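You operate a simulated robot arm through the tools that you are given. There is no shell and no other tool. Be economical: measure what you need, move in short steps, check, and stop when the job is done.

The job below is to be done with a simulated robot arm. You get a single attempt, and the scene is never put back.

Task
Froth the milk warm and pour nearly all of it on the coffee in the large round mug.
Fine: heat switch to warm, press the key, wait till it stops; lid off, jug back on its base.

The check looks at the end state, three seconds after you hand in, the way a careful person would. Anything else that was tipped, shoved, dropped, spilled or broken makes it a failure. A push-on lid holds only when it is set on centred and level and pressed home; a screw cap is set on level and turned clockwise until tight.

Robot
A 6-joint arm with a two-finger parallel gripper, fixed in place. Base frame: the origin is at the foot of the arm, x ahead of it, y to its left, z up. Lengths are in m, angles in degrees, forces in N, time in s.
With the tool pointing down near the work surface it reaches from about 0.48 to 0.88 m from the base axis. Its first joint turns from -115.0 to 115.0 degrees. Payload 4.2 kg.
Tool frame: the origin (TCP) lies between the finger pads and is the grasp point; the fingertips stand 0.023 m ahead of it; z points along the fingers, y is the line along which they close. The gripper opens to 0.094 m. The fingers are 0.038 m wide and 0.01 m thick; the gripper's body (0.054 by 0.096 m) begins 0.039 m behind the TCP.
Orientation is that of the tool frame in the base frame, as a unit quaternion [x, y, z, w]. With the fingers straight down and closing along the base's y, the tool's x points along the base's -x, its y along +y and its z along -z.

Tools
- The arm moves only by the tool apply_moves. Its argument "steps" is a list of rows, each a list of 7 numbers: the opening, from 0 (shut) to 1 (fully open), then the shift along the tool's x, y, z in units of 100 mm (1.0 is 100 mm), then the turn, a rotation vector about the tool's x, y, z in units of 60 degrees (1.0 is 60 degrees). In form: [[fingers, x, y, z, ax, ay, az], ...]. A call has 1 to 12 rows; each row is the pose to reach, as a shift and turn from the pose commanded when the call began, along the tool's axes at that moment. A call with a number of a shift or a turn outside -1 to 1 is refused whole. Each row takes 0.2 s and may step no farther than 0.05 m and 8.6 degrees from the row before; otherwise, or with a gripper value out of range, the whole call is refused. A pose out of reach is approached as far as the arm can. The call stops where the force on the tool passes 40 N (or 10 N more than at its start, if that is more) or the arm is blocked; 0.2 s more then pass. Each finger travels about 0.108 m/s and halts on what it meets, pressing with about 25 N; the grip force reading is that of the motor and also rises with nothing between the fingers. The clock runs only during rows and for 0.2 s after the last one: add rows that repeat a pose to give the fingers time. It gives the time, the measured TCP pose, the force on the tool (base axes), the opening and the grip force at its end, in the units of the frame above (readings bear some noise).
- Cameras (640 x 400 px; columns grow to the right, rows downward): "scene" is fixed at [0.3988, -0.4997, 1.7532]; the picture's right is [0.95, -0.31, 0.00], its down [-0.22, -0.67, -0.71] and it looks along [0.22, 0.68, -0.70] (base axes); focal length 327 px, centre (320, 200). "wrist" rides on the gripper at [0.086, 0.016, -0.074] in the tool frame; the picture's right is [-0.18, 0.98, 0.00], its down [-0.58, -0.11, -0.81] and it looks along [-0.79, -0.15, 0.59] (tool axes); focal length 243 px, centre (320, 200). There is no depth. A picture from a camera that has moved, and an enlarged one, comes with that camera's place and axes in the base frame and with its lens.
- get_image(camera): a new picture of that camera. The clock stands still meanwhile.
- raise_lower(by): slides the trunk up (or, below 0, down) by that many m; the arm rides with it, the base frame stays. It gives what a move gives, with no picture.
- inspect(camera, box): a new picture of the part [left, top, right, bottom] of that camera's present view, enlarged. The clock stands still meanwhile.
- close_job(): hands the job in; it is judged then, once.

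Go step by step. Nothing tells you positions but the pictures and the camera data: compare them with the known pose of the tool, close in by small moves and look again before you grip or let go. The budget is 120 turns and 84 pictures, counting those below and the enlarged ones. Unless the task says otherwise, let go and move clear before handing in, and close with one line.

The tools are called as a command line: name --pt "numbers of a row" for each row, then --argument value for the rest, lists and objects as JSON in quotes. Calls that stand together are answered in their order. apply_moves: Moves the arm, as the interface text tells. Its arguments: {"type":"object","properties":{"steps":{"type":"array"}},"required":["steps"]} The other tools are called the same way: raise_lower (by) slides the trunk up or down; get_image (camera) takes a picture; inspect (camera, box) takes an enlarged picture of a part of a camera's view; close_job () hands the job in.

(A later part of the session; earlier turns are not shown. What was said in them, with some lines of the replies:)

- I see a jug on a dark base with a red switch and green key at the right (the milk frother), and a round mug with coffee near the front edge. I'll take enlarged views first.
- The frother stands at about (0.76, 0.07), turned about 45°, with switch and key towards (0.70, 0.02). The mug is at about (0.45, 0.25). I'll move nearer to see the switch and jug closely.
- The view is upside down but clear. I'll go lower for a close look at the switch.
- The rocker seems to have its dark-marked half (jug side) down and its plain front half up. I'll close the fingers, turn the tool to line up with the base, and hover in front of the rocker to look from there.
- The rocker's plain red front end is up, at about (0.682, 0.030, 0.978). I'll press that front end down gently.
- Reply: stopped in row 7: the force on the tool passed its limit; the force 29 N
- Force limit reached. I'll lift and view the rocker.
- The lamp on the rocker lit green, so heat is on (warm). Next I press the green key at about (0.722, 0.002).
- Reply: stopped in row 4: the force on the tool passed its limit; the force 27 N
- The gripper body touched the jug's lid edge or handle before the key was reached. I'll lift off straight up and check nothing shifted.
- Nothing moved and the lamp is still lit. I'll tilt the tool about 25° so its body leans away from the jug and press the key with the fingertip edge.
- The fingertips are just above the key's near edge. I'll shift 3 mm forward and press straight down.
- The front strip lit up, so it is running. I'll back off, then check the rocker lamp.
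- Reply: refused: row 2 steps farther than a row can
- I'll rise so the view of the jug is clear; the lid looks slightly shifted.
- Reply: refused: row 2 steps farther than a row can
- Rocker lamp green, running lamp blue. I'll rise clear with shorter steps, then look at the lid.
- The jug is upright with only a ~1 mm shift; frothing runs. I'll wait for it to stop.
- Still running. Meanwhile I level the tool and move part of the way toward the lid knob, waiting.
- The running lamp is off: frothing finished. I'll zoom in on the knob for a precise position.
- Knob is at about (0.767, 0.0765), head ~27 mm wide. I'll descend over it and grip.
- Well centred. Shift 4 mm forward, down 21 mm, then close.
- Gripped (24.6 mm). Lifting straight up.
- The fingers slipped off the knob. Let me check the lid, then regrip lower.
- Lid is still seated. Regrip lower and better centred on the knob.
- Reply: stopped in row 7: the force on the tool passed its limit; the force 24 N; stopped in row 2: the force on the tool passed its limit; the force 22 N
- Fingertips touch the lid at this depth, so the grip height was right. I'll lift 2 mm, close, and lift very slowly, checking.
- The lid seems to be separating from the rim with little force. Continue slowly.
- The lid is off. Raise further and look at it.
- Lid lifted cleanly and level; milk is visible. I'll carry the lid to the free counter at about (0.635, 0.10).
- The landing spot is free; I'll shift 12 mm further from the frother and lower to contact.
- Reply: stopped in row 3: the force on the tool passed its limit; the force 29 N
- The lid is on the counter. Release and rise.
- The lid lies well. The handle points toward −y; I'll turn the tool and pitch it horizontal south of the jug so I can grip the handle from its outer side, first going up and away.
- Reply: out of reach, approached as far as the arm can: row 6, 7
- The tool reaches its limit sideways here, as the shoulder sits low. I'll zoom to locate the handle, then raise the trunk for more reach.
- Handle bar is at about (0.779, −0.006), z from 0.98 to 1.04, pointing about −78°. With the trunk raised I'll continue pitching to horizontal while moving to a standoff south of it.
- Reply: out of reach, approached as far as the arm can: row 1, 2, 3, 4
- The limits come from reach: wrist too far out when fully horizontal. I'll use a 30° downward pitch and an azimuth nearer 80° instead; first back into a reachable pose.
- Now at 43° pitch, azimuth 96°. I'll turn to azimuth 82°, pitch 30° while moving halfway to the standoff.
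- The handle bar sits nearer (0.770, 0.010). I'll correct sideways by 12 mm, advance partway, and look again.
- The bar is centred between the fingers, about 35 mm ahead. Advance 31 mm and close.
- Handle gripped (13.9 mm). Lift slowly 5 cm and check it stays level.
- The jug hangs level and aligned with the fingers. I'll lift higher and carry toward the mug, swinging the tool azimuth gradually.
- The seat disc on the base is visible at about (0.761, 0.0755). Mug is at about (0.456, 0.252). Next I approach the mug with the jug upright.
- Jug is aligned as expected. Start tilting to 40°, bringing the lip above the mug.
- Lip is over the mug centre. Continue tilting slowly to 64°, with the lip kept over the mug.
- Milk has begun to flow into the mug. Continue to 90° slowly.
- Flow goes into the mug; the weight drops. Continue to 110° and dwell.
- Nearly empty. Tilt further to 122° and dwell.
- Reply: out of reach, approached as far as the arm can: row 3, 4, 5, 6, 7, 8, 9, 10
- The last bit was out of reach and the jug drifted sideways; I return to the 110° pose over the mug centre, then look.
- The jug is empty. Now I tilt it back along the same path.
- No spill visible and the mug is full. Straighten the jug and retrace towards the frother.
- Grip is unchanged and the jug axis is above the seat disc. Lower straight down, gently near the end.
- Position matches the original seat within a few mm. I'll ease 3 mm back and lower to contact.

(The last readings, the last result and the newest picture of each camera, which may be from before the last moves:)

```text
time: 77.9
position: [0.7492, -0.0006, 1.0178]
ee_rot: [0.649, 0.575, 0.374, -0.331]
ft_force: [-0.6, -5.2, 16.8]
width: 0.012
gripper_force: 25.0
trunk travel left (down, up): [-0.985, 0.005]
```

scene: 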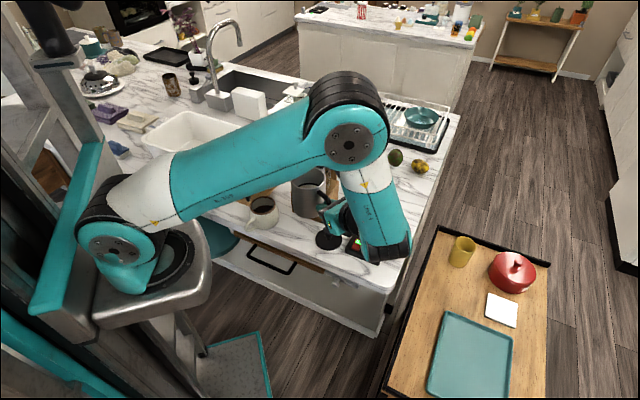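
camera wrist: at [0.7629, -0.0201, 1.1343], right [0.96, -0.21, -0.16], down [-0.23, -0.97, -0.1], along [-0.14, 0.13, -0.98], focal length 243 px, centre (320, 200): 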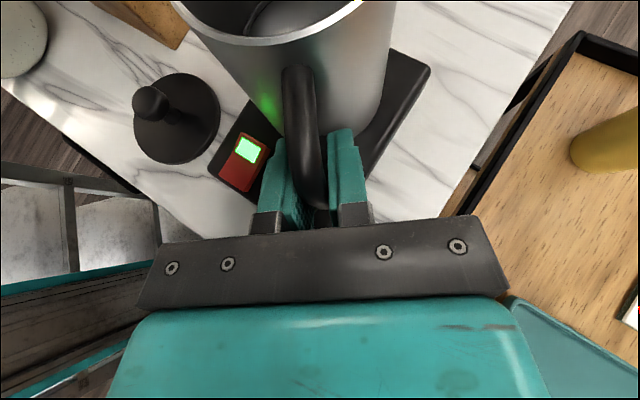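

Seated (contact at the original height). Relax 1 mm and open.

apply_moves --pt "0 0.01 0 -0.006 0 0 0" --pt "0.15 0.01 0 -0.006 0 0 0" --pt "0.25 0.01 0 -0.006 0 0 0" --pt "0.4 0.01 0 -0.006 0 0 0" --pt "0.4 0.01 0 -0.006 0 0 0"

get_image --camera "wrist"

```text
time: 79.1
position: [0.7487, -0.0006, 1.0164]
ee_rot: [0.649, 0.575, 0.372, -0.332]
ft_force: [0.5, -0.6, -0.6]
width: 0.0375
gripper_force: 0.1
trunk travel left (down, up): [-0.985, 0.005]
```

```text
9 pictures are left
camera wrist: at [0.7627, -0.0231, 1.1294], right [0.96, -0.21, -0.16], down [-0.23, -0.97, -0.1], along [-0.14, 0.13, -0.98], focal length 243 px, centre (320, 200)
```

wrist: 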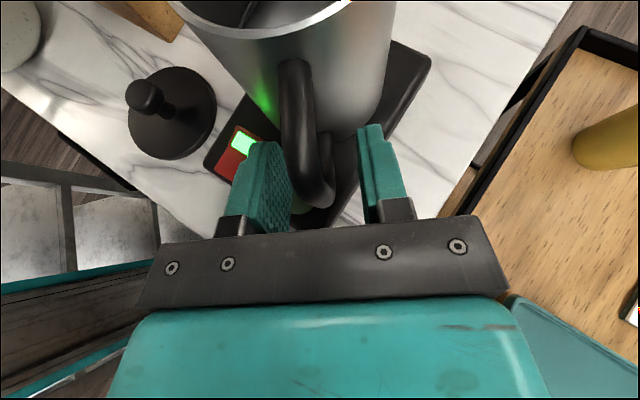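

Jug stands on the base, fingers open. Withdraw backwards along the tool axis.

apply_moves --pt "0.4 0 0 -0.2 0 0 0" --pt "0.4 0 0 -0.5 0 0 0" --pt "0.4 0.05 0 -0.95 0 0 0"

apply_moves --pt "0.4 0.3 -0.3 0 0 -0.13 0" --pt "0.4 0.6 -0.6 0 0 -0.26 0" --pt "0.4 0.9 -0.95 0 0 -0.39 0"

get_image --camera "scene"

```text
time: 79.9
position: [0.7408, -0.077, 1.0688]
ee_rot: [0.65, 0.574, 0.373, -0.332]
ft_force: [-0.4, -0.1, 0.2]
width: 0.0377
gripper_force: 0.0
trunk travel left (down, up): [-0.985, 0.005]
```

```text
time: 80.7
position: [0.6508, -0.0251, 1.1478]
ee_rot: [0.711, 0.631, 0.232, -0.209]
ft_force: [-0.3, -0.7, -0.4]
width: 0.0375
gripper_force: 0.0
trunk travel left (down, up): [-0.985, 0.005]
```

```text
8 pictures are left
```

scene: 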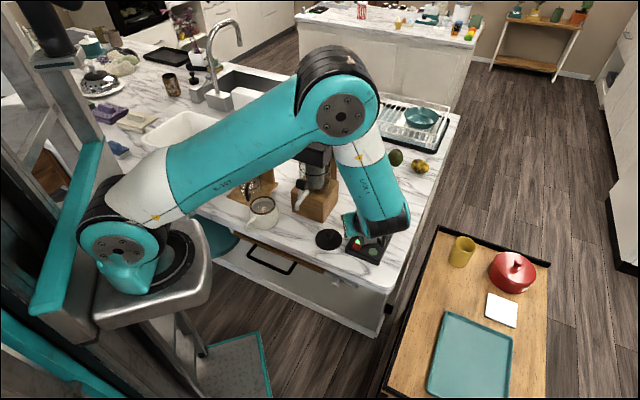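

apply_moves --pt "0.4 0.2 -0.25 -0.27 0 0 0" --pt "0.4 0.4 -0.5 -0.54 0 0 0" --pt "0.4 0.6 -0.75 -0.8 0 0 0" --pt "0.4 0.6 -1 -0.8 0 0 0"

inspect --camera "scene" --box '[325, 180, 425, 280]'

inspect --camera "scene" --box '[210, 150, 350, 260]'

```text
time: 81.7
position: [0.5516, -0.0103, 1.2462]
ee_rot: [0.711, 0.63, 0.232, -0.209]
ft_force: [-0.4, 0.4, -0.4]
width: 0.0373
gripper_force: 0.0
trunk travel left (down, up): [-0.985, 0.005]
```

```text
4.00 times, centred on (375, 230) of scene
camera zoom: at [0.3988, -0.4997, 1.7532], right [0.95, -0.31, 0.0], down [-0.22, -0.67, -0.71], along [0.22, 0.68, -0.7], focal length 1309 px, centre (100, 80)
```

zoom: 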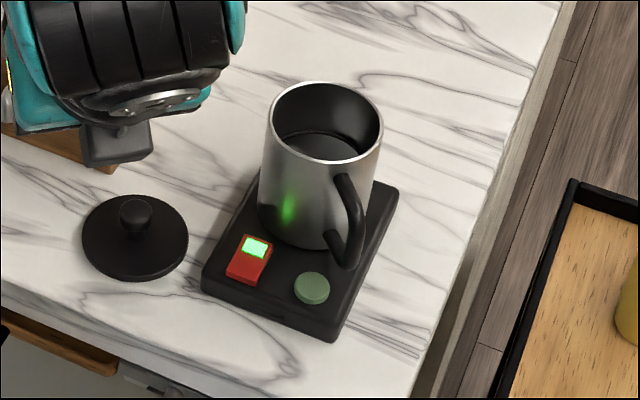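

```text
3.64 times, centred on (280, 205) of scene
camera zoom: at [0.3988, -0.4997, 1.7532], right [0.95, -0.31, 0.0], down [-0.22, -0.67, -0.71], along [0.22, 0.68, -0.7], focal length 1190 px, centre (466, 182)
```

zoom: 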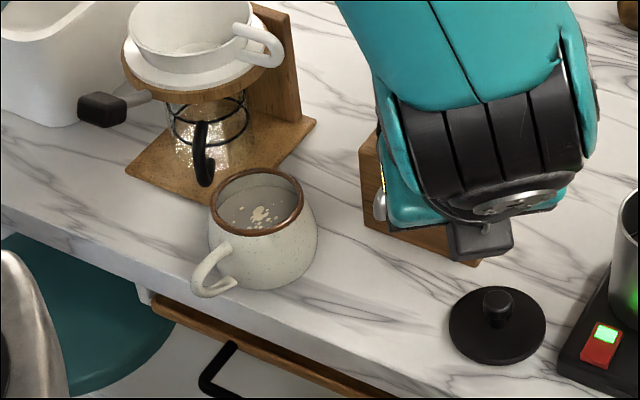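

The jug stands upright and level on its base, the lid lies on the counter, the mug holds the milk coffee, and I see no spills. The arm is clear, so I'm handing in.

close_job

```text
The job is handed in.
```

I frothed the milk with the heat switch on warm, poured it all into the coffee in the large round mug, put the jug back on its base, and left the lid on the counter.
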